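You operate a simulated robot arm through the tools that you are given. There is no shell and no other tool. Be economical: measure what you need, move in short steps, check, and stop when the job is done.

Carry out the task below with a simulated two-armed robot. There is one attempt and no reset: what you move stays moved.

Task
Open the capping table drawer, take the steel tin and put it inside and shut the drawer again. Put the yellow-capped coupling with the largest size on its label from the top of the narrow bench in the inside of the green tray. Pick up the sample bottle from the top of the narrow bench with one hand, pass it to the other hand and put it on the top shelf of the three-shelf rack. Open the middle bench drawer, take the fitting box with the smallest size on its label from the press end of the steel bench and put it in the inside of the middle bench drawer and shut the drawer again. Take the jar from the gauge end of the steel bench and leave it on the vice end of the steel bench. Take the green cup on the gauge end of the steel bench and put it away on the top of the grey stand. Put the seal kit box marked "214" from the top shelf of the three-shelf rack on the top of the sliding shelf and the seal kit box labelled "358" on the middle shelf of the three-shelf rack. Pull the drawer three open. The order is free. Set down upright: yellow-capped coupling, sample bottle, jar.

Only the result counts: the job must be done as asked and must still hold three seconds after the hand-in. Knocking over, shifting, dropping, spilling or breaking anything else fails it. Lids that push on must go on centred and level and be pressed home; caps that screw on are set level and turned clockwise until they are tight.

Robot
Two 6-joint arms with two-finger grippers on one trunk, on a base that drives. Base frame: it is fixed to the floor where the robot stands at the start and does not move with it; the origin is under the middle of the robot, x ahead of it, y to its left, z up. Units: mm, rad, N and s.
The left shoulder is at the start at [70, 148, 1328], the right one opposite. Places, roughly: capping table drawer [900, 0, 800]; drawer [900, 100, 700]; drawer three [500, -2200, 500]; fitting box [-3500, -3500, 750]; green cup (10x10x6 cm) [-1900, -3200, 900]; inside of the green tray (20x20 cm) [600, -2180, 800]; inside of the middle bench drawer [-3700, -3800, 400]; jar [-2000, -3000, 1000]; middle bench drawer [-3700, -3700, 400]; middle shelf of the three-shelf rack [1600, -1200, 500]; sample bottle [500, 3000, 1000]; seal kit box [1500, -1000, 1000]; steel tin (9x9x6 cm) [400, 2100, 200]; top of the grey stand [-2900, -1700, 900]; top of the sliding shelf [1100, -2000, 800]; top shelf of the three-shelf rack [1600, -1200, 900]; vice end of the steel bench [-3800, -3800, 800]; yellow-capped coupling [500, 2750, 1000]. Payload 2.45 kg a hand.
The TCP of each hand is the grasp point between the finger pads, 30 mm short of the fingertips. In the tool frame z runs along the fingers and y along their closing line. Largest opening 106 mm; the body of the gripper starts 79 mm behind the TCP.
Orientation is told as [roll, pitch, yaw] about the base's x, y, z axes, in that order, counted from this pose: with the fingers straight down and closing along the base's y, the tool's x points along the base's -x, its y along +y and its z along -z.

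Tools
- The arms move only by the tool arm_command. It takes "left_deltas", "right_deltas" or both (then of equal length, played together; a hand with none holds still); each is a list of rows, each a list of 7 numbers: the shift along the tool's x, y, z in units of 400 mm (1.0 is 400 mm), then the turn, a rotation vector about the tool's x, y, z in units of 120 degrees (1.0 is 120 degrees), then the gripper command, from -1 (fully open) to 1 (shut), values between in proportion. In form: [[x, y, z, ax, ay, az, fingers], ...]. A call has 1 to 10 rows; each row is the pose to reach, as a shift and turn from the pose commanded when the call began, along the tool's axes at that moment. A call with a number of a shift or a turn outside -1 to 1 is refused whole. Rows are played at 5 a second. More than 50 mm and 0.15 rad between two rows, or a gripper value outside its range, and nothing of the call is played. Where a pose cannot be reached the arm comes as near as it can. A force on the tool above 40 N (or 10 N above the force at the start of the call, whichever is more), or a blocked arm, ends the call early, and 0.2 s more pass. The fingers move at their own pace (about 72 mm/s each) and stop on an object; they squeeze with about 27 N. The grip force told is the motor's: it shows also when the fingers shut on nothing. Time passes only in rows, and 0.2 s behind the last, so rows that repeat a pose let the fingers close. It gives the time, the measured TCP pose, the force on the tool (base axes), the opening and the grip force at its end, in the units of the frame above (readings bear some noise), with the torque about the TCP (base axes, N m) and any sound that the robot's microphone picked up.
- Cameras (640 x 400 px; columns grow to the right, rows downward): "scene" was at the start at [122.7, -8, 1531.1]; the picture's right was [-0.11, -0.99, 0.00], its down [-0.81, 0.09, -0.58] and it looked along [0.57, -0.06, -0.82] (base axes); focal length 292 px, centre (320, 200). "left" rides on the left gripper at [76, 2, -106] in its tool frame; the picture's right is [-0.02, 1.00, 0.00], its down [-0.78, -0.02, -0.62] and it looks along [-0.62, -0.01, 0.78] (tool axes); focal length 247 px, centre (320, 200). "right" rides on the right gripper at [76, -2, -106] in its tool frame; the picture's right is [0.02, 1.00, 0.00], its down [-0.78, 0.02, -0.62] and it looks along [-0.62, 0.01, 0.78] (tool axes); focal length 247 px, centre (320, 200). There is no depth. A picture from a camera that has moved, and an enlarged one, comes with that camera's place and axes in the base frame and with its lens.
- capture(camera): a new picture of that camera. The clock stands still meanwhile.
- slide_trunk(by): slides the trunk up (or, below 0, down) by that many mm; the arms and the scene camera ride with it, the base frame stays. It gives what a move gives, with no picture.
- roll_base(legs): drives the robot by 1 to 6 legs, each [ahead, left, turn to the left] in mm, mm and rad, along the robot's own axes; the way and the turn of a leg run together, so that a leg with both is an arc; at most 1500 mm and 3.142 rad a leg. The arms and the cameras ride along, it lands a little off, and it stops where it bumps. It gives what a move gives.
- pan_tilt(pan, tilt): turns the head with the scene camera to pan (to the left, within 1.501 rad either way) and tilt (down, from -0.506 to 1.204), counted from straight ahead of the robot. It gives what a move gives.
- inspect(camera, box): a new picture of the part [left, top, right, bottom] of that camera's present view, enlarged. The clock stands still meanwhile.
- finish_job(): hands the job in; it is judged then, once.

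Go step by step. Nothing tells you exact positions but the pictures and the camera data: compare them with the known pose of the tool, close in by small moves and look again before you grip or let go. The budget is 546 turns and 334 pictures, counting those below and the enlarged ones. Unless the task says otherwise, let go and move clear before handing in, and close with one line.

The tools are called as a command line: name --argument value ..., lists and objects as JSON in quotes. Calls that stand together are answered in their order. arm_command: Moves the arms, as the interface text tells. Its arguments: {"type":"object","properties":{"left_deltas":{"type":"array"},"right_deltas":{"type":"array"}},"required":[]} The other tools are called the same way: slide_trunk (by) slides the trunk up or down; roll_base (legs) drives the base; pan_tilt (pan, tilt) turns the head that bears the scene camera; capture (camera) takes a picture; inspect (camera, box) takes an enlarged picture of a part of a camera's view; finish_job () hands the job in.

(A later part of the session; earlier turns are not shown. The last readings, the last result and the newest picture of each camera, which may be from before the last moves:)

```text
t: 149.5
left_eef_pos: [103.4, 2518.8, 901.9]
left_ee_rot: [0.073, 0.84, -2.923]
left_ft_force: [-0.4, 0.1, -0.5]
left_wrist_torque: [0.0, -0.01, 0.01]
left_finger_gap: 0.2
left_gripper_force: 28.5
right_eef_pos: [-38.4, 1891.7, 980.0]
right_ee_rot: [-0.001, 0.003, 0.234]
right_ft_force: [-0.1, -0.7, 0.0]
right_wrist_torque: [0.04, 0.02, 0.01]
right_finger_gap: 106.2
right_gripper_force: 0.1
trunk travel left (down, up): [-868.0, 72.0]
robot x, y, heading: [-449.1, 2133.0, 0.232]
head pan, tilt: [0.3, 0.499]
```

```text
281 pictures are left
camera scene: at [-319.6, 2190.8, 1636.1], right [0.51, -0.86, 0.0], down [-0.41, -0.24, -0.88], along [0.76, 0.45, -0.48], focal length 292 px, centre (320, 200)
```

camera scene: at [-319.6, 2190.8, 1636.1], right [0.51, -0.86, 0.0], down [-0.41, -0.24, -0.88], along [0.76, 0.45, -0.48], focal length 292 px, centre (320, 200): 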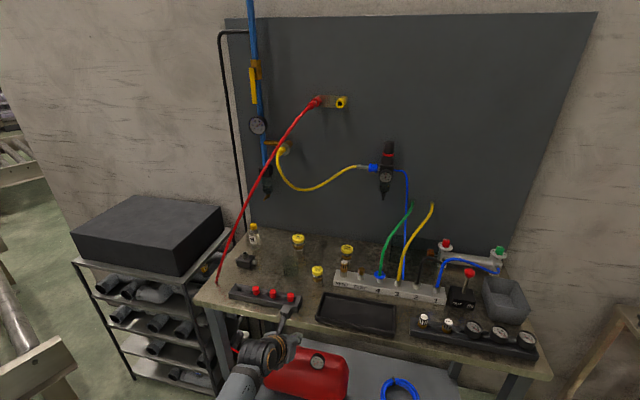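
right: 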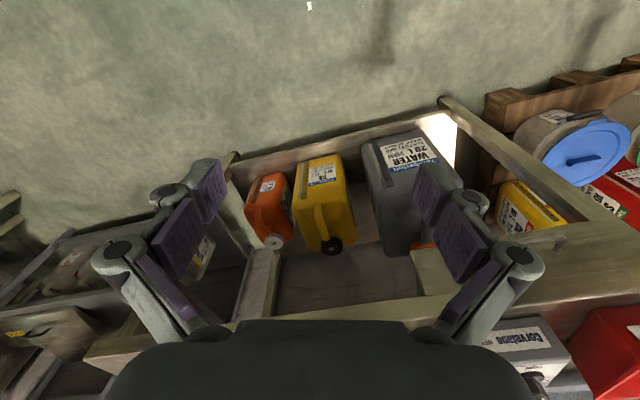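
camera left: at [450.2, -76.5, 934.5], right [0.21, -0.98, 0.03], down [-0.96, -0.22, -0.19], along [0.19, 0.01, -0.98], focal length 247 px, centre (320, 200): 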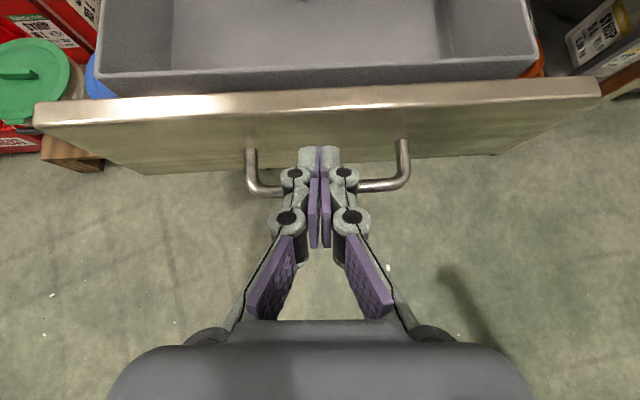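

inspect --camera "scene" --box '[200, 200, 392, 320]'

inspect --camera "scene" --box '[280, 220, 376, 280]'

```text
3.33 times, centred on (296, 260) of scene
camera zoom: at [-319.6, 2190.8, 1636.1], right [0.51, -0.86, 0.0], down [-0.41, -0.24, -0.88], along [0.76, 0.45, -0.48], focal length 974 px, centre (400, 0)
```

zoom: 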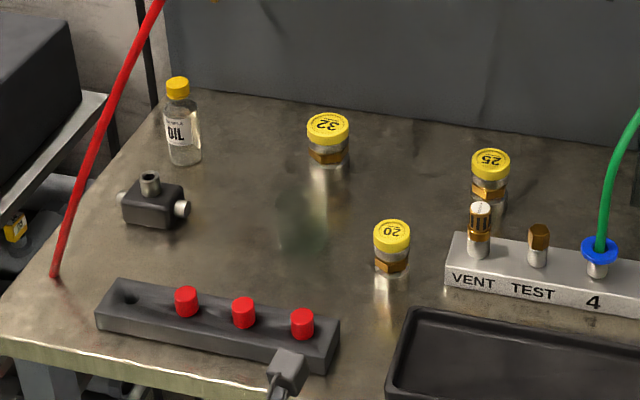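

```text
6.67 times, centred on (328, 250) of scene
camera zoom: at [-319.6, 2190.8, 1636.1], right [0.51, -0.86, 0.0], down [-0.41, -0.24, -0.88], along [0.76, 0.45, -0.48], focal length 1947 px, centre (267, -133)
```

zoom: 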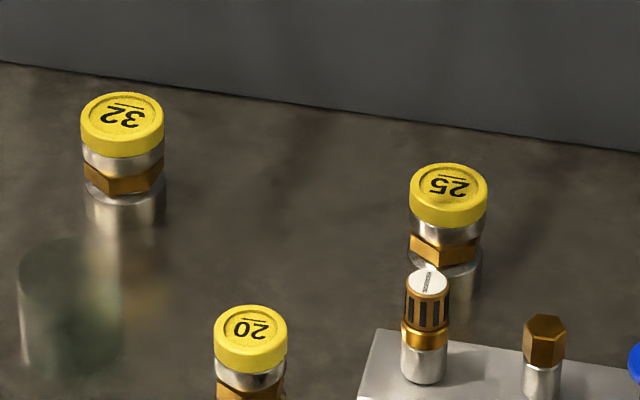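

Bench geometry triangulated: bottle cap at ≈(405,2938,975), coupling "32" top at ≈(474,2763,936), bench top ≈860; a red hose runs in front. I'll raise the trunk and hand, steepen the left hand to ~60° down and open it.

slide_trunk --by 70

arm_command --left_deltas '[[0.05, 0, -0.04, 0, -0.06, 0, -1], [0.1, 0, -0.08, 0, -0.12, 0, -1], [0.15, 0, -0.13, 0, -0.165, 0, -1], [0.15, 0, -0.13, 0, -0.165, 0, -1]]'

roll_base --legs '[[150, 330, 0.03]]'

capture --camera "left"

pan_tilt --pan 0.3 --tilt 0.7

capture --camera "scene"

```text
t: 150.6
left_eef_pos: [103.0, 2517.8, 971.7]
left_ee_rot: [0.073, 0.839, -2.925]
left_ft_force: [-0.6, -0.5, 0.4]
left_wrist_torque: [0.02, 0.0, 0.02]
left_finger_gap: 0.0
left_gripper_force: 28.5
right_eef_pos: [-37.9, 1891.8, 1050.2]
right_ee_rot: [0.0, 0.0, 0.232]
right_ft_force: [0.5, 0.0, -0.3]
right_wrist_torque: [0.02, 0.01, 0.0]
right_finger_gap: 105.9
right_gripper_force: 0.1
trunk travel left (down, up): [-938.0, 2.0]
robot x, y, heading: [-451.0, 2130.5, 0.232]
head pan, tilt: [0.3, 0.499]
```

```text
t: 151.6
left_eef_pos: [136.4, 2551.3, 967.2]
left_ee_rot: [0.067, 0.497, -2.951]
left_ft_force: [-0.4, 0.2, 0.0]
left_wrist_torque: [0.01, 0.02, -0.03]
left_finger_gap: 105.9
left_gripper_force: 0.0
left hand out of reach, approached as far as the arm can: row 2, 3, 4
right_eef_pos: [-39.4, 1892.3, 1050.1]
right_ee_rot: [0.0, -0.002, 0.232]
right_ft_force: [0.7, 0.2, -0.4]
right_wrist_torque: [0.01, -0.02, 0.01]
right_finger_gap: 106.0
right_gripper_force: 0.0
trunk travel left (down, up): [-938.0, 2.0]
robot x, y, heading: [-443.8, 2136.3, 0.23]
head pan, tilt: [0.3, 0.499]
```

```text
t: 153.9
left_eef_pos: [192.5, 2929.2, 968.3]
left_ee_rot: [0.064, 0.498, -2.922]
left_ft_force: [0.2, 0.1, 0.9]
left_wrist_torque: [0.04, 0.02, 0.01]
left_finger_gap: 106.2
left_gripper_force: 0.1
right_eef_pos: [37.5, 2262.4, 1048.5]
right_ee_rot: [0.002, -0.001, 0.264]
right_ft_force: [-0.3, 0.2, -0.4]
right_wrist_torque: [0.03, -0.01, -0.01]
right_finger_gap: 106.0
right_gripper_force: 0.2
trunk travel left (down, up): [-938.0, 2.0]
robot x, y, heading: [-379.3, 2491.2, 0.261]
head pan, tilt: [0.3, 0.499]
```

```text
278 pictures are left
camera left: at [208.6, 2938.3, 1097.8], right [0.17, -0.98, 0.05], down [-0.97, -0.16, 0.17], along [-0.16, -0.07, -0.98], focal length 247 px, centre (320, 200)
```

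left: 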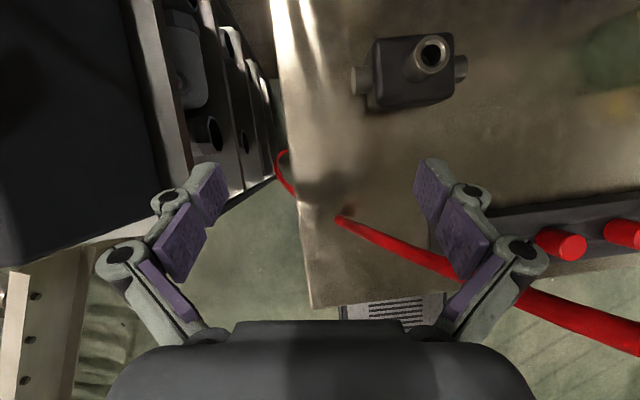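

```text
t: 154.6
left_eef_pos: [193.1, 2929.3, 967.3]
left_ee_rot: [0.065, 0.498, -2.918]
left_ft_force: [0.3, 0.3, -0.7]
left_wrist_torque: [0.01, -0.01, 0.02]
left_finger_gap: 106.1
left_gripper_force: 0.1
right_eef_pos: [37.6, 2264.1, 1050.3]
right_ee_rot: [0.001, 0.001, 0.266]
right_ft_force: [0.5, 0.4, -0.7]
right_wrist_torque: [0.01, 0.02, -0.02]
right_finger_gap: 106.1
right_gripper_force: 0.0
trunk travel left (down, up): [-938.0, 2.0]
robot x, y, heading: [-380.3, 2491.7, 0.268]
head pan, tilt: [0.3, 0.7]
```

```text
277 pictures are left
camera scene: at [-257.0, 2551.1, 1688.5], right [0.54, -0.84, 0.0], down [-0.54, -0.34, -0.77], along [0.65, 0.41, -0.64], focal length 292 px, centre (320, 200)
```

scene: 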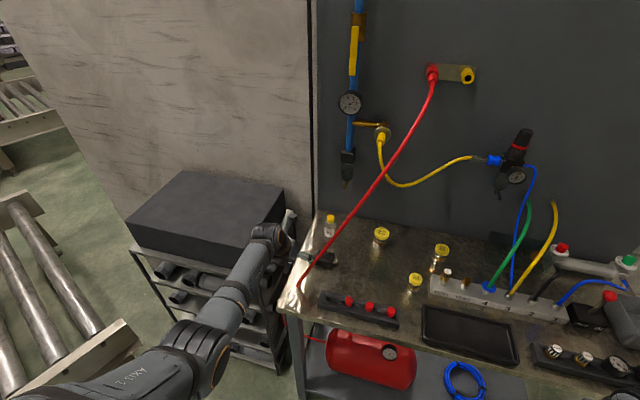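

The flipped wrist limits height, and a red hose rises just in front of the bench. I'll back off, unflip the left hand to plain tool-down, and at the same time turn the right hand to point left ready to receive.

roll_base --legs '[[-350, -100, 0]]'

arm_command --left_deltas '[[0, 0, 0, 0, -0.06, 0, -1], [0, 0, 0, 0, -0.12, 0, -1], [0, 0, 0, 0, -0.18, 0, -1], [0, 0, 0, 0, -0.238, 0, -1]]' --right_deltas '[[-0.1, 0, 0, 0, 0, 0, -1], [-0.2, 0, 0, 0, 0, 0, -1], [-0.3, 0, 0, 0, 0, 0, -1], [-0.35, 0, 0, 0, 0, 0, -1]]'

arm_command --left_deltas '[[0, 0, 0, 0, 0, -0.0715, -1], [0, 0, 0, 0, 0, -0.143, -1], [0, 0, 0, 0, 0, -0.2145, -1], [0, 0, 0, 0, 0, -0.286, -1], [0, 0, 0, 0, 0, -0.3575, -1], [0, 0, 0, 0, 0, -0.429, -1], [0, 0, 0, 0, 0, -0.5005, -1], [0, 0, 0, 0, 0, -0.572, -1], [0, 0, 0, 0, 0, -0.6435, -1], [0, 0, 0, 0, 0, -0.715, -1]]' --right_deltas '[[0, 0, 0, -0.0413, 0.0413, 0.0413, -1], [0, 0, 0, -0.0826, 0.0826, 0.0826, -1], [0, 0, 0, -0.1239, 0.1239, 0.1239, -1], [0, 0, 0, -0.1652, 0.1652, 0.1652, -1], [0, 0, 0, -0.2065, 0.2065, 0.2065, -1], [0, 0, 0, -0.2478, 0.2478, 0.2478, -1], [0, 0, 0, -0.2891, 0.2891, 0.2891, -1], [0, 0, 0, -0.3304, 0.3304, 0.3304, -1], [0, 0, 0, -0.3717, 0.3717, 0.3717, -1], [0, 0, 0, -0.413, 0.413, 0.413, -1]]'

arm_command --left_deltas '[[0, 0, 0, 0, 0, -0.0715, -1], [0, 0, 0, 0, 0, -0.143, -1], [0, 0, 0, 0, 0, -0.2145, -1], [0, 0, 0, 0, 0, -0.286, -1], [0, 0, 0, 0, 0, -0.3575, -1], [0, 0, 0, 0, 0, -0.429, -1], [0, 0, 0, 0, 0, -0.5005, -1], [0, 0, 0, 0, 0, -0.572, -1], [0, 0, 0, 0, 0, -0.6435, -1], [0, 0, 0, 0, 0, -0.715, -1]]' --right_deltas '[[0, 0, 0, -0.0413, 0.0413, 0.0413, -1], [0, 0, 0, -0.0826, 0.0826, 0.0826, -1], [0, 0, 0, -0.1239, 0.1239, 0.1239, -1], [0, 0, 0, -0.1644, 0.1644, 0.1644, -1], [0, 0, 0, -0.1644, 0.1644, 0.1644, -1], [0, 0, 0, -0.1644, 0.1644, 0.1644, -1], [0, 0, 0, -0.1644, 0.1644, 0.1644, -1], [0, 0, 0, -0.1644, 0.1644, 0.1644, -1], [0, 0, 0, -0.1644, 0.1644, 0.1644, -1], [0, 0, 0, -0.1644, 0.1644, 0.1644, -1]]'

capture --camera "scene"

```text
t: 157.0
left_eef_pos: [-127.9, 2744.9, 967.9]
left_ee_rot: [0.066, 0.496, -2.909]
left_ft_force: [0.4, 0.0, 0.6]
left_wrist_torque: [0.02, 0.0, -0.02]
left_finger_gap: 105.9
left_gripper_force: 0.1
right_eef_pos: [-275.1, 2077.7, 1049.2]
right_ee_rot: [0.002, 0.001, 0.276]
right_ft_force: [0.9, 0.1, 0.2]
right_wrist_torque: [-0.02, 0.01, 0.0]
right_finger_gap: 105.8
right_gripper_force: 0.0
trunk travel left (down, up): [-938.0, 2.0]
robot x, y, heading: [-698.8, 2301.3, 0.27]
head pan, tilt: [0.3, 0.7]
```

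```text
t: 158.0
left_eef_pos: [-144.3, 2768.0, 967.6]
left_ee_rot: [0.097, 0.216, -2.93]
left_ft_force: [-0.6, 0.0, 0.1]
left_wrist_torque: [-0.03, -0.02, -0.02]
left_finger_gap: 106.3
left_gripper_force: 0.2
left hand out of reach, approached as far as the arm can: row 1, 2, 3, 4
right_eef_pos: [-138.7, 2116.8, 1051.3]
right_ee_rot: [0.0, 0.002, 0.276]
right_ft_force: [-0.4, 0.6, 0.5]
right_wrist_torque: [0.0, -0.02, 0.03]
right_finger_gap: 105.7
right_gripper_force: 0.1
trunk travel left (down, up): [-938.0, 2.0]
robot x, y, heading: [-691.8, 2300.7, 0.273]
head pan, tilt: [0.3, 0.7]
```

```text
t: 160.2
left_eef_pos: [-145.6, 2768.4, 966.3]
left_ee_rot: [0.221, -0.082, -1.45]
left_ft_force: [1.0, -0.2, 0.3]
left_wrist_torque: [-0.01, 0.0, 0.03]
left_finger_gap: 105.8
left_gripper_force: 0.0
right_eef_pos: [-165.2, 2123.0, 1064.1]
right_ee_rot: [0.609, 1.084, -0.34]
right_ft_force: [0.9, 0.7, 0.4]
right_wrist_torque: [-0.01, 0.01, 0.03]
right_finger_gap: 105.9
right_gripper_force: 0.1
right hand out of reach, approached as far as the arm can: row 8, 9, 10
trunk travel left (down, up): [-938.0, 2.0]
robot x, y, heading: [-692.3, 2297.8, 0.272]
head pan, tilt: [0.3, 0.7]
```

```text
t: 162.4
left_eef_pos: [-144.6, 2767.6, 966.0]
left_ee_rot: [-0.066, -0.226, 0.064]
left_ft_force: [0.0, -0.8, -0.4]
left_wrist_torque: [-0.02, 0.0, -0.01]
left_finger_gap: 106.0
left_gripper_force: 0.0
right_eef_pos: [-185.0, 2139.6, 1077.3]
right_ee_rot: [-0.113, 1.567, -1.413]
right_ft_force: [0.0, 0.1, -0.1]
right_wrist_torque: [-0.02, -0.01, 0.0]
right_finger_gap: 106.1
right_gripper_force: 0.1
right hand out of reach, approached as far as the arm can: row 1, 2, 3, 4, 5, 6, 7, 8, 9, 10
trunk travel left (down, up): [-938.0, 2.0]
robot x, y, heading: [-696.5, 2298.3, 0.274]
head pan, tilt: [0.3, 0.7]
```

```text
276 pictures are left
camera scene: at [-573.3, 2362.1, 1688.3], right [0.54, -0.84, 0.0], down [-0.54, -0.35, -0.76], along [0.64, 0.41, -0.65], focal length 292 px, centre (320, 200)
```

scene: 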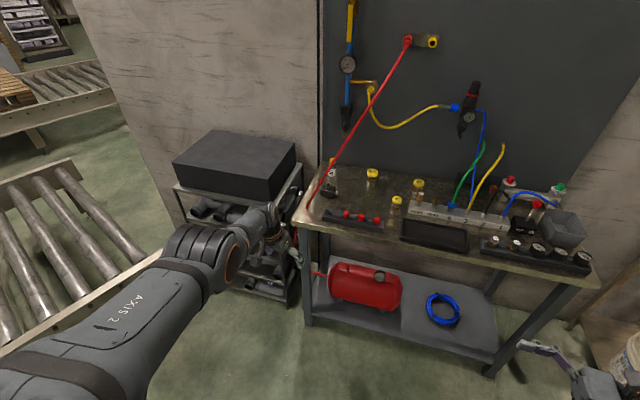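

Left hand is now nearly tool-down. I'll raise it ~85 mm and correct its yaw, checking reach.

arm_command --left_deltas '[[0.01, 0, -0.05, 0, 0, -0.05, -1], [0.02, 0, -0.1, 0, 0, -0.1, -1], [0.04, 0, -0.16, 0, 0, -0.1, -1], [0.05, 0, -0.2, 0, 0, -0.1, -1]]'

capture --camera "left"

```text
t: 163.4
left_eef_pos: [-141.4, 2773.1, 979.8]
left_ee_rot: [-0.091, -0.219, 0.167]
left_ft_force: [0.1, 1.1, 0.4]
left_wrist_torque: [0.02, -0.01, -0.02]
left_finger_gap: 106.2
left_gripper_force: 0.1
left hand out of reach, approached as far as the arm can: row 1, 2, 3, 4
right_eef_pos: [-185.3, 2139.1, 1078.2]
right_ee_rot: [0.268, 1.566, -1.032]
right_ft_force: [0.1, 0.7, 0.2]
right_wrist_torque: [0.01, -0.01, 0.0]
right_finger_gap: 105.8
right_gripper_force: 0.0
trunk travel left (down, up): [-938.0, 2.0]
robot x, y, heading: [-695.7, 2302.5, 0.269]
head pan, tilt: [0.3, 0.7]
```

```text
275 pictures are left
camera left: at [-238.5, 2769.8, 1065.9], right [-0.13, 0.99, -0.08], down [0.61, 0.14, 0.78], along [0.78, 0.05, -0.62], focal length 247 px, centre (320, 200)
```

left: 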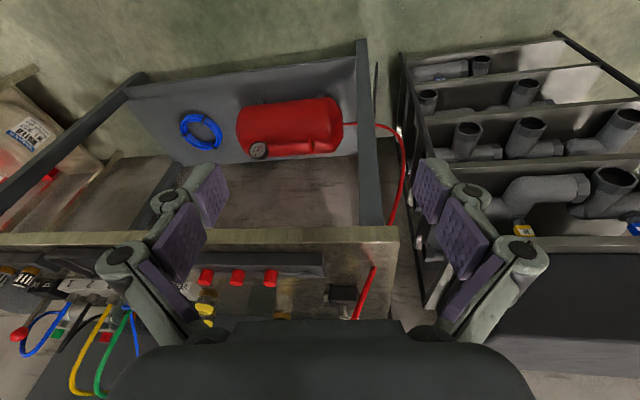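

It's limited by full extension, so I'll bring the hand inward and up together.

arm_command --left_deltas '[[0.05, -0.04, -0.06, 0, 0, 0, -1], [0.1, -0.08, -0.12, 0, 0, -0.02, -1], [0.15, -0.12, -0.18, 0, 0, -0.04, -1], [0.2, -0.17, -0.25, 0, 0, -0.04, -1], [0.2, -0.17, -0.25, 0, 0, -0.04, -1]]'

```text
t: 164.6
left_eef_pos: [-142.5, 2773.6, 979.2]
left_ee_rot: [-0.091, -0.218, 0.167]
left_ft_force: [-0.2, -0.4, 0.9]
left_wrist_torque: [0.04, 0.03, 0.02]
left_finger_gap: 106.0
left_gripper_force: 0.1
left hand out of reach, approached as far as the arm can: row 1, 2, 3, 4, 5
right_eef_pos: [-185.4, 2137.8, 1077.9]
right_ee_rot: [0.221, 1.569, -1.079]
right_ft_force: [-0.2, 0.3, 0.7]
right_wrist_torque: [0.02, 0.03, -0.01]
right_finger_gap: 105.9
right_gripper_force: 0.1
trunk travel left (down, up): [-938.0, 2.0]
robot x, y, heading: [-693.8, 2299.5, 0.272]
head pan, tilt: [0.3, 0.7]
```

arm_command --left_deltas '[[0, 0, 0.1, 0, 0, 0, -1], [0, 0, 0.2, 0, 0, 0, -1], [0.05, 0, 0.25, 0, 0.05, 0, -1], [0.05, 0, 0.25, 0, 0.105, -0.03, -1]]'

arm_command --left_deltas '[[0.1, 0, 0, 0, 0, 0, -1], [0.2, 0, 0, 0, 0, 0, -1], [0.25, 0, -0.05, 0, 0, 0, -1], [0.25, 0, -0.15, 0, 0, 0, -1]]'

```text
t: 165.6
left_eef_pos: [-197.8, 2751.8, 913.4]
left_ee_rot: [-0.107, -0.104, 0.169]
left_ft_force: [-0.7, -0.2, 0.2]
left_wrist_torque: [0.0, -0.01, -0.03]
left_finger_gap: 105.9
left_gripper_force: 0.1
left hand out of reach, approached as far as the arm can: row 1, 2, 3, 4
right_eef_pos: [-185.7, 2138.6, 1077.8]
right_ee_rot: [0.204, 1.567, -1.094]
right_ft_force: [0.0, -0.2, -0.4]
right_wrist_torque: [-0.02, -0.04, 0.01]
right_finger_gap: 106.0
right_gripper_force: 0.1
trunk travel left (down, up): [-938.0, 2.0]
robot x, y, heading: [-690.7, 2299.0, 0.272]
head pan, tilt: [0.3, 0.7]
```

```text
t: 166.6
left_eef_pos: [-229.9, 2782.4, 894.0]
left_ee_rot: [-0.108, -0.102, 0.167]
left_ft_force: [-0.6, 0.6, 0.7]
left_wrist_torque: [-0.02, 0.01, -0.01]
left_finger_gap: 106.1
left_gripper_force: 0.0
left hand out of reach, approached as far as the arm can: row 1, 2, 3, 4
right_eef_pos: [-185.6, 2138.2, 1077.3]
right_ee_rot: [0.136, 1.568, -1.166]
right_ft_force: [-0.3, 0.1, 0.9]
right_wrist_torque: [0.0, 0.01, 0.01]
right_finger_gap: 106.3
right_gripper_force: 0.1
trunk travel left (down, up): [-938.0, 2.0]
robot x, y, heading: [-694.1, 2301.4, 0.275]
head pan, tilt: [0.3, 0.7]
```

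The left arm seems in a poor joint branch. Let me look at its posture.

pan_tilt --pan 0.5 --tilt 1.0

capture --camera "scene"

pan_tilt --pan -0.5 --tilt 1.0

capture --camera "scene"

```text
t: 167.4
left_eef_pos: [-229.1, 2781.2, 894.4]
left_ee_rot: [-0.11, -0.104, 0.168]
left_ft_force: [-0.1, -0.1, 0.4]
left_wrist_torque: [0.02, -0.03, 0.01]
left_finger_gap: 106.0
left_gripper_force: 0.0
right_eef_pos: [-185.5, 2139.2, 1077.6]
right_ee_rot: [0.237, 1.567, -1.062]
right_ft_force: [-0.1, -0.1, -0.2]
right_wrist_torque: [-0.01, 0.02, 0.0]
right_finger_gap: 105.9
right_gripper_force: 0.0
trunk travel left (down, up): [-938.0, 2.0]
robot x, y, heading: [-696.6, 2297.8, 0.275]
head pan, tilt: [0.499, 1.0]
```

```text
274 pictures are left
camera scene: at [-596.0, 2363.6, 1665.1], right [0.7, -0.72, 0.0], down [-0.6, -0.59, -0.54], along [0.39, 0.38, -0.84], focal length 292 px, centre (320, 200)
```

scene: 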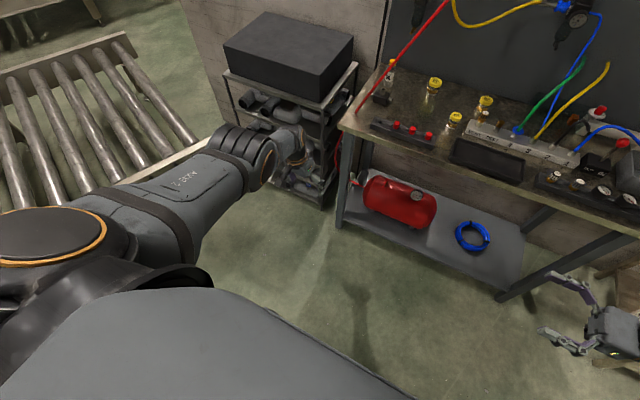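

```text
t: 168.7
left_eef_pos: [-229.7, 2782.3, 893.5]
left_ee_rot: [-0.107, -0.103, 0.167]
left_ft_force: [-1.0, 0.1, -0.4]
left_wrist_torque: [-0.01, 0.02, -0.03]
left_finger_gap: 105.9
left_gripper_force: 0.2
right_eef_pos: [-187.2, 2139.9, 1078.0]
right_ee_rot: [0.206, 1.567, -1.093]
right_ft_force: [0.5, -0.4, 0.0]
right_wrist_torque: [0.0, 0.01, -0.03]
right_finger_gap: 106.0
right_gripper_force: 0.1
trunk travel left (down, up): [-938.0, 2.0]
robot x, y, heading: [-694.8, 2296.5, 0.275]
head pan, tilt: [-0.499, 1.0]
```

```text
273 pictures are left
camera scene: at [-577.9, 2299.4, 1665.1], right [-0.22, -0.97, 0.0], down [-0.82, 0.19, -0.54], along [0.53, -0.12, -0.84], focal length 292 px, centre (320, 200)
```

scene: 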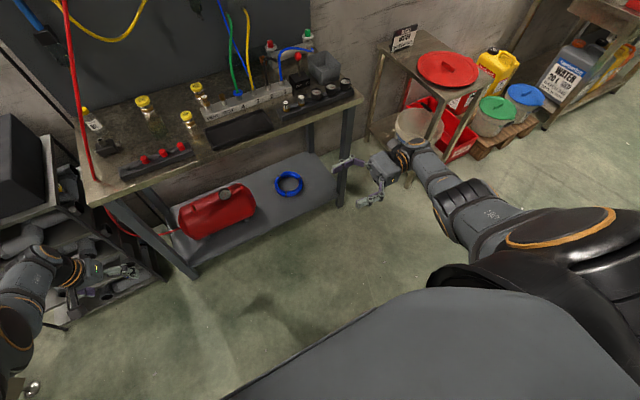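

The left arm looks stuck at its straight-elbow singularity. I'll try sliding tangentially up-and-outward to get the elbow bending, then bring it inward.

arm_command --left_deltas '[[-0.05, 0, -0.1, 0, 0, 0, -1], [-0.1, 0, -0.2, 0, 0, 0, -1], [-0.15, 0, -0.3, 0, 0, 0, -1], [-0.2, 0, -0.4, 0, 0, 0, -1], [-0.15, 0, -0.45, 0, 0, 0, -1], [-0.05, 0, -0.45, 0, 0, 0, -1]]' --right_deltas '[[0, 0, 0, 0.0413, -0.0413, -0.0413, -1], [0, 0, 0, 0.0826, -0.0826, -0.0826, -1], [0, 0, 0, 0.1239, -0.1239, -0.1239, -1], [0, 0, 0, 0.1652, -0.1652, -0.1652, -1], [0, 0, 0, 0.2065, -0.2065, -0.2065, -1], [0, 0, 0, 0.2478, -0.2478, -0.2478, -1]]'

```text
t: 170.1
left_eef_pos: [-223.9, 2784.7, 903.9]
left_ee_rot: [-0.107, -0.102, 0.169]
left_ft_force: [-0.2, 0.1, -0.1]
left_wrist_torque: [-0.02, 0.01, 0.04]
left_finger_gap: 106.1
left_gripper_force: 0.0
left hand out of reach, approached as far as the arm can: row 1, 2, 3, 4, 5, 6
right_eef_pos: [-199.1, 2146.8, 1061.4]
right_ee_rot: [0.523, 0.824, -0.255]
right_ft_force: [0.4, -0.2, -0.3]
right_wrist_torque: [0.02, -0.01, -0.04]
right_finger_gap: 106.2
right_gripper_force: 0.1
right hand out of reach, approached as far as the arm can: row 1, 2, 3, 4, 5, 6
trunk travel left (down, up): [-938.0, 2.0]
robot x, y, heading: [-693.2, 2298.0, 0.271]
head pan, tilt: [-0.499, 1.0]
```

arm_command --left_deltas '[[0, 0, 0, 0, 0, 0.07, -1], [0, 0, 0, 0, 0, 0.14, -1], [0, 0, -0.05, 0, 0, 0.21, -1], [0, 0, -0.1, 0, 0, 0.28, -1]]' --right_deltas '[[0, 0, 0, 0.0413, -0.0413, -0.0413, -1], [0, 0, 0, 0.0826, -0.0826, -0.0826, -1], [0, 0, 0, 0.1239, -0.1239, -0.1239, -1], [0, 0, 0, 0.1652, -0.1652, -0.1652, -1]]'

arm_command --left_deltas '[[0, 0, -0.1, 0, 0, 0, -1], [0, 0, -0.2, 0, 0, 0, -1], [0, 0, -0.2, 0, 0, 0, -1]]' --right_deltas '[[0, 0, -0.1, 0, 0, 0, -1], [0.0, 0, -0.1, 0, 0, 0, -1], [0.0, 0, -0.1, 0, 0, 0, -1]]'

```text
t: 171.1
left_eef_pos: [-224.4, 2786.1, 906.8]
left_ee_rot: [-0.076, -0.13, -0.126]
left_ft_force: [-0.9, -0.1, -0.4]
left_wrist_torque: [0.0, 0.0, -0.01]
left_finger_gap: 105.9
left_gripper_force: 0.0
left hand out of reach, approached as far as the arm can: row 3, 4
right_eef_pos: [-200.9, 2143.3, 1050.9]
right_ee_rot: [0.294, 0.383, -0.02]
right_ft_force: [0.1, 0.3, 0.7]
right_wrist_torque: [0.0, -0.01, -0.01]
right_finger_gap: 106.0
right_gripper_force: 0.1
right hand out of reach, approached as far as the arm can: row 1, 2, 3, 4
trunk travel left (down, up): [-938.0, 2.0]
robot x, y, heading: [-695.7, 2300.9, 0.271]
head pan, tilt: [-0.499, 1.0]
```

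```text
t: 171.8
left_eef_pos: [-223.6, 2787.3, 905.2]
left_ee_rot: [-0.075, -0.128, -0.125]
left_ft_force: [0.6, -0.3, 0.1]
left_wrist_torque: [-0.03, -0.01, 0.02]
left_finger_gap: 106.0
left_gripper_force: 0.2
left hand out of reach, approached as far as the arm can: row 1, 2, 3
right_eef_pos: [-193.3, 2121.8, 1061.5]
right_ee_rot: [0.299, 0.38, -0.023]
right_ft_force: [-0.5, 0.5, -0.1]
right_wrist_torque: [0.0, 0.03, -0.07]
right_finger_gap: 105.8
right_gripper_force: 0.1
right hand out of reach, approached as far as the arm can: row 1, 2, 3
trunk travel left (down, up): [-938.0, 2.0]
robot x, y, heading: [-699.1, 2302.6, 0.272]
head pan, tilt: [-0.499, 1.0]
```

Both wrists seem wound into awkward branches. I'll retrace the left hand's rotations in reverse (roll back, then tilt back), and finish returning the right to tool-down.

arm_command --left_deltas '[[0, 0, 0, 0, 0, 0.0715, -1], [0, 0, 0, 0, 0, 0.143, -1], [0, 0, 0, 0, 0, 0.2145, -1], [0, 0, 0, 0, 0, 0.286, -1], [0, 0, 0, 0, 0, 0.3575, -1], [0, 0, 0, 0, 0, 0.429, -1], [0, 0, 0, 0, 0, 0.5005, -1], [0, 0, 0, 0, 0, 0.572, -1], [0, 0, 0, 0, 0, 0.6435, -1], [0, 0, 0, 0, 0, 0.715, -1]]' --right_deltas '[[0, 0, 0, 0.0413, -0.0413, -0.0413, -1], [0, 0, 0, 0.0826, -0.0826, -0.0826, -1], [0, 0, 0, 0.1239, -0.1239, -0.1239, -1], [0, 0, 0, 0.1652, -0.1652, -0.1652, -1], [0, 0, 0, 0.1652, -0.1652, -0.1652, -1], [0, 0, 0, 0.1652, -0.1652, -0.1652, -1], [0, 0, 0, 0.1652, -0.1652, -0.1652, -1], [0, 0, 0, 0.1652, -0.1652, -0.1652, -1], [0, 0, 0, 0.1652, -0.1652, -0.1652, -1], [0, 0, 0, 0.1652, -0.1652, -0.1652, -1]]'

arm_command --left_deltas '[[0, 0, 0, 0, 0, 0.0715, -1], [0, 0, 0, 0, 0, 0.143, -1], [0, 0, 0, 0, 0, 0.2145, -1], [0, 0, 0, 0, 0, 0.286, -1], [0, 0, 0, 0, 0, 0.3575, -1], [0, 0, 0, 0, 0, 0.429, -1], [0, 0, 0, 0, 0, 0.5005, -1], [0, 0, 0, 0, 0, 0.572, -1]]'

arm_command --left_deltas '[[0, 0, 0, 0, 0.07, 0, -1], [0, 0, 0, 0, 0.14, 0, -1], [0, 0, 0, 0, 0.21, 0, -1], [0, 0, 0, 0, 0.28, 0, -1], [0, 0, 0, 0, 0.34, 0, -1]]'

```text
t: 174.1
left_eef_pos: [-222.8, 2784.9, 903.4]
left_ee_rot: [0.123, -0.083, -1.635]
left_ft_force: [0.2, 0.3, 0.6]
left_wrist_torque: [0.0, -0.01, 0.02]
left_finger_gap: 106.2
left_gripper_force: 0.1
left hand out of reach, approached as far as the arm can: row 7
right_eef_pos: [-194.1, 2121.7, 1061.5]
right_ee_rot: [-0.002, -0.002, 0.275]
right_ft_force: [0.2, 0.0, 0.1]
right_wrist_torque: [-0.06, 0.04, 0.01]
right_finger_gap: 106.4
right_gripper_force: 0.1
trunk travel left (down, up): [-938.0, 2.0]
robot x, y, heading: [-693.4, 2305.7, 0.275]
head pan, tilt: [-0.499, 1.0]
```

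```text
t: 175.8
left_eef_pos: [-223.6, 2785.1, 904.8]
left_ee_rot: [0.125, 0.084, -2.823]
left_ft_force: [0.7, 0.1, -0.7]
left_wrist_torque: [0.04, -0.03, 0.0]
left_finger_gap: 106.1
left_gripper_force: 0.0
left hand out of reach, approached as far as the arm can: row 2
right_eef_pos: [-195.0, 2122.1, 1062.3]
right_ee_rot: [-0.002, -0.002, 0.276]
right_ft_force: [0.2, 0.8, -0.6]
right_wrist_torque: [-0.01, 0.0, -0.02]
right_finger_gap: 105.8
right_gripper_force: 0.0
trunk travel left (down, up): [-938.0, 2.0]
robot x, y, heading: [-692.9, 2302.7, 0.272]
head pan, tilt: [-0.499, 1.0]
```

```text
t: 177.1
left_eef_pos: [-206.2, 2802.6, 881.5]
left_ee_rot: [0.193, 0.764, -2.719]
left_ft_force: [16.6, 1.7, 21.6]
left_wrist_torque: [-0.3, 2.59, 0.04]
left_finger_gap: 105.6
left_gripper_force: 0.2
left hand out of reach, approached as far as the arm can: row 1, 2, 3, 4, 5
right_eef_pos: [-197.5, 2121.9, 1064.0]
right_ee_rot: [-0.006, -0.005, 0.275]
right_ft_force: [-2.0, 0.0, 0.0]
right_wrist_torque: [-0.02, -0.18, 0.01]
right_finger_gap: 105.7
right_gripper_force: 0.0
trunk travel left (down, up): [-938.0, 2.0]
robot x, y, heading: [-695.6, 2302.9, 0.269]
head pan, tilt: [-0.499, 1.0]
```

The left hand reports contact; let me look.

pan_tilt --pan 0.7 --tilt 0.9

capture --camera "scene"

capture --camera "left"

```text
t: 178.4
left_eef_pos: [-214.5, 2799.0, 867.0]
left_ee_rot: [0.191, 0.732, -2.72]
left_ft_force: [0.0, 0.5, 0.6]
left_wrist_torque: [0.01, 0.05, 0.01]
left_finger_gap: 106.0
left_gripper_force: 0.0
right_eef_pos: [-195.2, 2121.2, 1061.0]
right_ee_rot: [-0.003, -0.001, 0.274]
right_ft_force: [0.1, -0.6, 0.5]
right_wrist_torque: [0.0, 0.02, -0.01]
right_finger_gap: 106.0
right_gripper_force: 0.0
trunk travel left (down, up): [-938.0, 2.0]
robot x, y, heading: [-696.1, 2300.9, 0.271]
head pan, tilt: [0.7, 0.901]
```

```text
272 pictures are left
camera scene: at [-603.8, 2377.1, 1672.3], right [0.83, -0.56, 0.0], down [-0.44, -0.65, -0.62], along [0.35, 0.51, -0.78], focal length 292 px, centre (320, 200)
```

scene: 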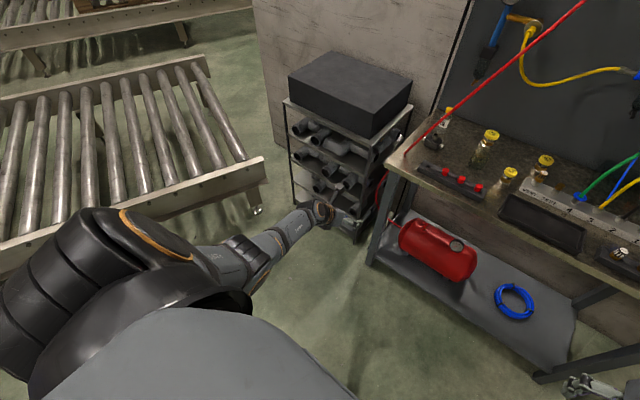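

```text
271 pictures are left
camera left: at [-233.4, 2812.4, 995.6], right [0.27, -0.95, 0.13], down [-0.96, -0.28, -0.07], along [0.1, -0.1, -0.99], focal length 247 px, centre (320, 200)
```

left: 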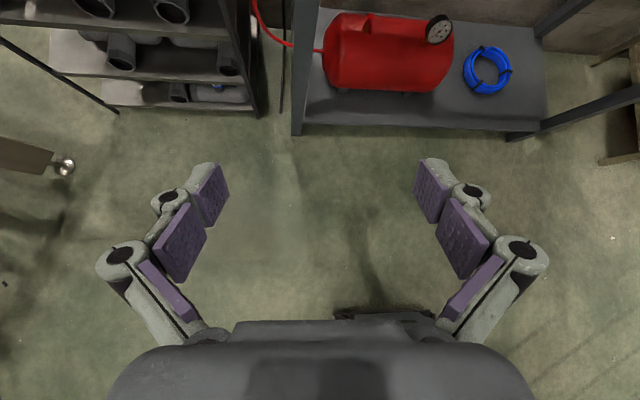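

Contact is gone and the posture looks changed. Continue retracing to the forward-pointing pose.

arm_command --left_deltas '[[0, 0, 0, -0.0244, 0.0244, -0.059, -1], [0, 0, 0, -0.0489, 0.0489, -0.118, -1], [0, 0, 0, -0.0733, 0.0733, -0.177, -1], [0, 0, 0, -0.0977, 0.0977, -0.236, -1], [0, 0, 0, -0.1222, 0.1222, -0.295, -1], [0, 0, 0, -0.1466, 0.1466, -0.354, -1], [0, 0, 0, -0.171, 0.171, -0.413, -1], [0, 0, 0, -0.1955, 0.1955, -0.472, -1], [0, 0, 0, -0.2199, 0.2199, -0.531, -1], [0, 0, 0, -0.2443, 0.2443, -0.59, -1]]'

arm_command --left_deltas '[[0, 0, 0, -0.0244, 0.0244, -0.059, -1], [0, 0, 0, -0.0489, 0.0489, -0.118, -1], [0, 0, 0, -0.0489, 0.0489, -0.118, -1]]'

```text
t: 180.7
left_eef_pos: [-227.5, 2779.8, 913.6]
left_ee_rot: [1.482, 0.12, -1.37]
left_ft_force: [0.2, 1.0, -0.1]
left_wrist_torque: [0.0, 0.01, -0.01]
left_finger_gap: 105.6
left_gripper_force: 0.1
left hand out of reach, approached as far as the arm can: row 10
right_eef_pos: [-194.0, 2121.9, 1061.8]
right_ee_rot: [-0.003, 0.0, 0.277]
right_ft_force: [0.3, -0.7, -0.5]
right_wrist_torque: [0.0, 0.0, 0.0]
right_finger_gap: 105.6
right_gripper_force: 0.0
trunk travel left (down, up): [-938.0, 2.0]
robot x, y, heading: [-692.8, 2303.4, 0.27]
head pan, tilt: [0.7, 0.901]
```

```text
t: 181.4
left_eef_pos: [-231.9, 2775.5, 924.1]
left_ee_rot: [1.58, -0.127, -1.258]
left_ft_force: [-0.2, 0.0, -0.1]
left_wrist_torque: [0.03, -0.02, 0.0]
left_finger_gap: 105.8
left_gripper_force: 0.0
left hand out of reach, approached as far as the arm can: row 1, 2, 3
right_eef_pos: [-193.6, 2120.9, 1061.9]
right_ee_rot: [-0.002, -0.001, 0.276]
right_ft_force: [0.1, 0.2, -1.0]
right_wrist_torque: [0.0, 0.04, 0.0]
right_finger_gap: 106.3
right_gripper_force: 0.1
trunk travel left (down, up): [-938.0, 2.0]
robot x, y, heading: [-696.7, 2301.1, 0.272]
head pan, tilt: [0.7, 0.901]
```

arm_command --left_deltas '[[-0.06, 0.1, 0, 0, 0, 0, -1], [-0.12, 0.2, 0, 0, 0, 0, -1], [-0.18, 0.3, 0, 0, 0, 0, -1], [-0.25, 0.4, 0, 0, 0, 0, -1], [-0.25, 0.45, 0, 0, 0, 0, -1]]'

```text
t: 182.7
left_eef_pos: [-213.4, 2697.2, 1114.7]
left_ee_rot: [1.583, -0.123, -1.262]
left_ft_force: [0.4, 0.2, -0.7]
left_wrist_torque: [-0.02, 0.01, 0.05]
left_finger_gap: 106.0
left_gripper_force: 0.1
right_eef_pos: [-194.8, 2121.3, 1062.2]
right_ee_rot: [-0.001, -0.003, 0.274]
right_ft_force: [0.2, -0.1, -0.9]
right_wrist_torque: [-0.03, 0.0, 0.0]
right_finger_gap: 106.1
right_gripper_force: 0.0
trunk travel left (down, up): [-938.0, 2.0]
robot x, y, heading: [-696.1, 2299.0, 0.275]
head pan, tilt: [0.7, 0.901]
```

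Free again. Now rotate the left hand back to tool-down via the original route.

arm_command --left_deltas '[[0, 0, 0, 0.0413, 0.0413, -0.0413, -1], [0, 0, 0, 0.0826, 0.0826, -0.0826, -1], [0, 0, 0, 0.1239, 0.1239, -0.1239, -1], [0, 0, 0, 0.1652, 0.1652, -0.1652, -1], [0, 0, 0, 0.2065, 0.2065, -0.2065, -1], [0, 0, 0, 0.2478, 0.2478, -0.2478, -1], [0, 0, 0, 0.2891, 0.2891, -0.2891, -1], [0, 0, 0, 0.3304, 0.3304, -0.3304, -1], [0, 0, 0, 0.3717, 0.3717, -0.3717, -1], [0, 0, 0, 0.413, 0.413, -0.413, -1]]'

arm_command --left_deltas '[[0, 0, 0, 0.0413, 0.0413, -0.0413, -1], [0, 0, 0, 0.0826, 0.0826, -0.0826, -1], [0, 0, 0, 0.1239, 0.1239, -0.1239, -1], [0, 0, 0, 0.1644, 0.1644, -0.1644, -1], [0, 0, 0, 0.1644, 0.1644, -0.1644, -1]]'

```text
t: 184.8
left_eef_pos: [-46.6, 2672.3, 1029.3]
left_ee_rot: [0.362, -0.358, -0.045]
left_ft_force: [-0.6, -0.1, -0.7]
left_wrist_torque: [0.01, -0.05, -0.02]
left_finger_gap: 105.9
left_gripper_force: 0.0
left hand out of reach, approached as far as the arm can: row 1, 2, 3, 4, 5, 6, 7, 8, 9, 10
right_eef_pos: [-195.7, 2122.4, 1063.5]
right_ee_rot: [-0.004, -0.004, 0.276]
right_ft_force: [-0.6, 0.8, -0.4]
right_wrist_torque: [-0.02, -0.03, 0.0]
right_finger_gap: 105.8
right_gripper_force: 0.1
trunk travel left (down, up): [-938.0, 2.0]
robot x, y, heading: [-695.2, 2301.4, 0.273]
head pan, tilt: [0.7, 0.901]
```

```text
t: 186.1
left_eef_pos: [-56.6, 2654.0, 1037.5]
left_ee_rot: [0.209, -0.284, 0.11]
left_ft_force: [0.0, -0.1, -0.5]
left_wrist_torque: [-0.02, -0.01, -0.01]
left_finger_gap: 106.0
left_gripper_force: 0.0
left hand out of reach, approached as far as the arm can: row 1, 2, 3, 4, 5
right_eef_pos: [-193.7, 2120.6, 1062.7]
right_ee_rot: [-0.002, -0.002, 0.276]
right_ft_force: [0.2, -0.7, 0.1]
right_wrist_torque: [-0.01, 0.02, 0.02]
right_finger_gap: 105.9
right_gripper_force: 0.1
trunk travel left (down, up): [-938.0, 2.0]
robot x, y, heading: [-693.4, 2300.7, 0.272]
head pan, tilt: [0.7, 0.901]
```

Still a wound branch: the original outbound route differed. I'll go back to the forward pose, then retrace the exact original outbound rotations in reverse.

arm_command --left_deltas '[[0, 0, 0, -0.0413, -0.0413, 0.0413, -1], [0, 0, 0, -0.0826, -0.0826, 0.0826, -1], [0, 0, 0, -0.1239, -0.1239, 0.1239, -1], [0, 0, 0, -0.1652, -0.1652, 0.1652, -1], [0, 0, 0, -0.2065, -0.2065, 0.2065, -1], [0, 0, 0, -0.2478, -0.2478, 0.2478, -1], [0, 0, 0, -0.2891, -0.2891, 0.2891, -1], [0, 0, 0, -0.3304, -0.3304, 0.3304, -1], [0, 0, 0, -0.3717, -0.3717, 0.3717, -1], [0, 0, 0, -0.413, -0.413, 0.413, -1]]'

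arm_command --left_deltas '[[0, 0, 0, -0.0413, -0.0413, 0.0413, -1], [0, 0, 0, -0.0626, -0.0626, 0.0626, -1], [0, 0, 0, -0.0626, -0.0626, 0.0626, -1]]'

```text
t: 188.2
left_eef_pos: [-55.8, 2654.7, 1035.8]
left_ee_rot: [1.51, -0.179, -1.105]
left_ft_force: [0.6, -0.5, -0.1]
left_wrist_torque: [0.02, -0.05, 0.0]
left_finger_gap: 106.0
left_gripper_force: 0.1
left hand out of reach, approached as far as the arm can: row 1, 2, 3, 4, 5, 6, 7, 8
right_eef_pos: [-193.0, 2122.1, 1062.0]
right_ee_rot: [-0.002, -0.002, 0.277]
right_ft_force: [0.7, 0.5, -0.7]
right_wrist_torque: [0.0, 0.01, -0.01]
right_finger_gap: 106.1
right_gripper_force: 0.0
trunk travel left (down, up): [-938.0, 2.0]
robot x, y, heading: [-697.9, 2300.9, 0.273]
head pan, tilt: [0.7, 0.901]
```

```text
t: 189.1
left_eef_pos: [-54.9, 2654.5, 1037.7]
left_ee_rot: [1.661, -0.046, -1.235]
left_ft_force: [1.3, -0.7, -0.7]
left_wrist_torque: [0.01, -0.04, -0.01]
left_finger_gap: 106.1
left_gripper_force: 0.0
right_eef_pos: [-193.4, 2120.6, 1062.7]
right_ee_rot: [-0.001, -0.001, 0.276]
right_ft_force: [0.3, 0.0, 0.4]
right_wrist_torque: [0.03, 0.01, 0.0]
right_finger_gap: 105.9
right_gripper_force: 0.0
trunk travel left (down, up): [-938.0, 2.0]
robot x, y, heading: [-694.9, 2301.2, 0.272]
head pan, tilt: [0.7, 0.901]
```

arm_command --left_deltas '[[0.04, 0.04, -0.1, 0, 0, 0, -1], [0.08, 0.08, -0.2, 0, 0, 0, -1], [0.12, 0.13, -0.3, 0, 0, 0, -1], [0.158, 0.19, -0.378, 0, 0, 0, -1], [0.158, 0.19, -0.378, 0, 0, 0, -1]]'

arm_command --left_deltas '[[0, 0, 0, 0.0494, -0.0069, -0.0494, -1], [0, 0, 0, 0.0988, -0.0139, -0.0988, -1], [0, 0, 0, 0.1482, -0.0208, -0.1482, -1], [0, 0, 0, 0.1976, -0.0278, -0.1976, -1], [0, 0, 0, 0.247, -0.0347, -0.247, -1], [0, 0, 0, 0.2964, -0.0416, -0.2964, -1], [0, 0, 0, 0.3458, -0.0486, -0.3458, -1], [0, 0, 0, 0.3952, -0.0555, -0.3952, -1], [0, 0, 0, 0.4446, -0.0625, -0.4446, -1], [0, 0, 0, 0.494, -0.0694, -0.494, -1]]'

arm_command --left_deltas '[[0, 0, 0, 0.0498, -0.007, -0.0498, -1], [0, 0, 0, 0.0996, -0.014, -0.0996, -1], [0, 0, 0, 0.1494, -0.021, -0.1494, -1], [0, 0, 0, 0.1494, -0.021, -0.1494, -1]]'

arm_command --left_deltas '[[0, 0, 0, -0.0333, 0.0333, -0.0333, -1], [0, 0, 0, -0.0667, 0.0667, -0.0667, -1], [0, 0, 0, -0.1, 0.1, -0.1, -1], [0, 0, 0, -0.1333, 0.1333, -0.1333, -1], [0, 0, 0, -0.1667, 0.1667, -0.1667, -1], [0, 0, 0, -0.2, 0.2, -0.2, -1], [0, 0, 0, -0.2333, 0.2333, -0.2333, -1], [0, 0, 0, -0.2667, 0.2667, -0.2667, -1], [0, 0, 0, -0.3, 0.3, -0.3, -1], [0, 0, 0, -0.3333, 0.3333, -0.3333, -1]]'

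```text
t: 190.2
left_eef_pos: [-229.3, 2666.4, 1099.1]
left_ee_rot: [1.661, -0.05, -1.234]
left_ft_force: [-0.4, 0.2, 0.1]
left_wrist_torque: [0.02, 0.01, 0.01]
left_finger_gap: 105.8
left_gripper_force: 0.0
right_eef_pos: [-192.9, 2120.9, 1062.7]
right_ee_rot: [-0.002, 0.0, 0.277]
right_ft_force: [-0.7, -1.3, -0.6]
right_wrist_torque: [-0.02, 0.02, 0.02]
right_finger_gap: 106.0
right_gripper_force: 0.0
trunk travel left (down, up): [-938.0, 2.0]
robot x, y, heading: [-694.4, 2300.1, 0.27]
head pan, tilt: [0.7, 0.901]
```

```text
t: 192.4
left_eef_pos: [-225.2, 2665.3, 1093.8]
left_ee_rot: [0.246, -0.955, -0.729]
left_ft_force: [-0.7, 0.7, -0.5]
left_wrist_torque: [-0.02, 0.01, -0.03]
left_finger_gap: 106.0
left_gripper_force: 0.1
left hand out of reach, approached as far as the arm can: row 2, 3
right_eef_pos: [-193.1, 2121.6, 1061.9]
right_ee_rot: [-0.002, 0.0, 0.276]
right_ft_force: [0.3, 0.1, 0.2]
right_wrist_torque: [-0.06, 0.02, 0.0]
right_finger_gap: 105.9
right_gripper_force: 0.1
trunk travel left (down, up): [-938.0, 2.0]
robot x, y, heading: [-697.1, 2299.3, 0.271]
head pan, tilt: [0.7, 0.901]
```

```text
t: 193.4
left_eef_pos: [-226.0, 2665.2, 1095.3]
left_ee_rot: [-0.516, -0.958, -0.181]
left_ft_force: [-0.8, 0.8, -0.4]
left_wrist_torque: [0.01, 0.03, 0.03]
left_finger_gap: 106.0
left_gripper_force: 0.2
right_eef_pos: [-195.3, 2120.6, 1062.4]
right_ee_rot: [-0.002, -0.002, 0.277]
right_ft_force: [-0.2, 0.7, -1.1]
right_wrist_torque: [0.0, 0.01, 0.02]
right_finger_gap: 106.0
right_gripper_force: 0.1
trunk travel left (down, up): [-938.0, 2.0]
robot x, y, heading: [-694.6, 2299.3, 0.275]
head pan, tilt: [0.7, 0.901]
```

```text
t: 195.7
left_eef_pos: [-227.1, 2665.3, 1096.8]
left_ee_rot: [-0.047, -0.088, 0.344]
left_ft_force: [0.5, 0.2, 0.0]
left_wrist_torque: [0.01, 0.0, 0.02]
left_finger_gap: 105.8
left_gripper_force: 0.1
right_eef_pos: [-193.6, 2119.5, 1061.4]
right_ee_rot: [-0.002, -0.001, 0.276]
right_ft_force: [0.5, -0.7, -0.2]
right_wrist_torque: [0.03, 0.0, 0.0]
right_finger_gap: 106.0
right_gripper_force: 0.0
trunk travel left (down, up): [-938.0, 2.0]
robot x, y, heading: [-695.1, 2300.9, 0.277]
head pan, tilt: [0.7, 0.901]
```

The left arm is back in its good branch (tool-down at z≈1097). I'll retract the right hand, narrow the left fingers, shift left of the hose, then drive toward the bottle.

arm_command --left_deltas '[[0, 0, 0, 0.02, 0.02, 0.033, -0.3], [0, 0, 0, 0.02, 0.04, 0.033, -0.3], [0, 0, 0, 0.02, 0.04, 0.033, -0.3]]' --right_deltas '[[0.1, 0, 0, 0, 0, 0, -1], [0.2, 0, 0, 0, 0, 0, -1], [0.3, 0, 0, 0, 0, 0, -1]]'

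roll_base --legs '[[0, 125, -0.015], [500, 0, 0]]'

capture --camera "left"

pan_tilt --pan 0.35 --tilt 0.75

capture --camera "scene"

```text
t: 196.4
left_eef_pos: [-227.5, 2663.4, 1096.7]
left_ee_rot: [-0.087, -0.01, 0.268]
left_ft_force: [0.0, -0.6, -0.3]
left_wrist_torque: [-0.02, 0.02, -0.03]
left_finger_gap: 69.1
left_gripper_force: 0.0
right_eef_pos: [-310.0, 2089.8, 1061.4]
right_ee_rot: [0.0, -0.003, 0.276]
right_ft_force: [-0.7, -0.4, 0.4]
right_wrist_torque: [0.03, 0.0, -0.02]
right_finger_gap: 106.0
right_gripper_force: 0.1
trunk travel left (down, up): [-938.0, 2.0]
robot x, y, heading: [-698.4, 2302.8, 0.265]
head pan, tilt: [0.7, 0.901]
```

```text
t: 200.2
left_eef_pos: [207.0, 2895.6, 1097.0]
left_ee_rot: [-0.088, -0.011, 0.247]
left_ft_force: [-0.3, 0.2, 0.2]
left_wrist_torque: [0.0, -0.02, 0.01]
left_finger_gap: 69.0
left_gripper_force: 0.1
right_eef_pos: [113.5, 2323.1, 1061.6]
right_ee_rot: [-0.002, -0.005, 0.255]
right_ft_force: [-0.1, 0.0, 0.1]
right_wrist_torque: [0.03, 0.0, 0.0]
right_finger_gap: 106.2
right_gripper_force: 0.0
trunk travel left (down, up): [-938.0, 2.0]
robot x, y, heading: [-264.4, 2540.8, 0.252]
head pan, tilt: [0.7, 0.901]
```

```text
270 pictures are left
camera left: at [130.8, 2888.1, 1201.6], right [-0.22, 0.97, -0.09], down [0.74, 0.22, 0.63], along [0.63, 0.07, -0.77], focal length 247 px, centre (320, 200)
```

left: 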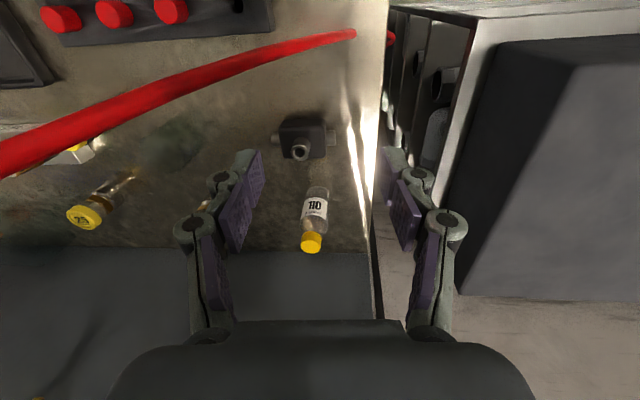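

```text
t: 201.0
left_eef_pos: [210.1, 2896.1, 1095.2]
left_ee_rot: [-0.088, -0.008, 0.246]
left_ft_force: [-0.4, -0.5, -0.6]
left_wrist_torque: [0.02, 0.01, 0.0]
left_finger_gap: 69.0
left_gripper_force: 0.0
right_eef_pos: [115.8, 2323.1, 1061.1]
right_ee_rot: [-0.001, -0.003, 0.254]
right_ft_force: [0.2, -0.2, 0.6]
right_wrist_torque: [-0.01, 0.04, 0.02]
right_finger_gap: 105.8
right_gripper_force: 0.0
trunk travel left (down, up): [-938.0, 2.0]
robot x, y, heading: [-266.2, 2543.2, 0.25]
head pan, tilt: [0.351, 0.75]
```

```text
269 pictures are left
camera scene: at [-148.2, 2602.3, 1684.1], right [0.57, -0.82, 0.0], down [-0.56, -0.39, -0.73], along [0.6, 0.41, -0.68], focal length 292 px, centre (320, 200)
```

scene: 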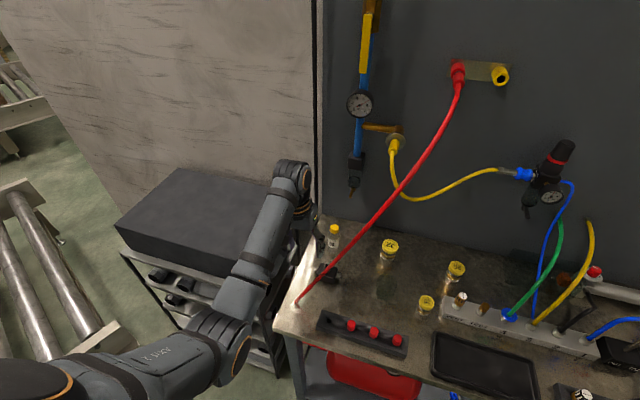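

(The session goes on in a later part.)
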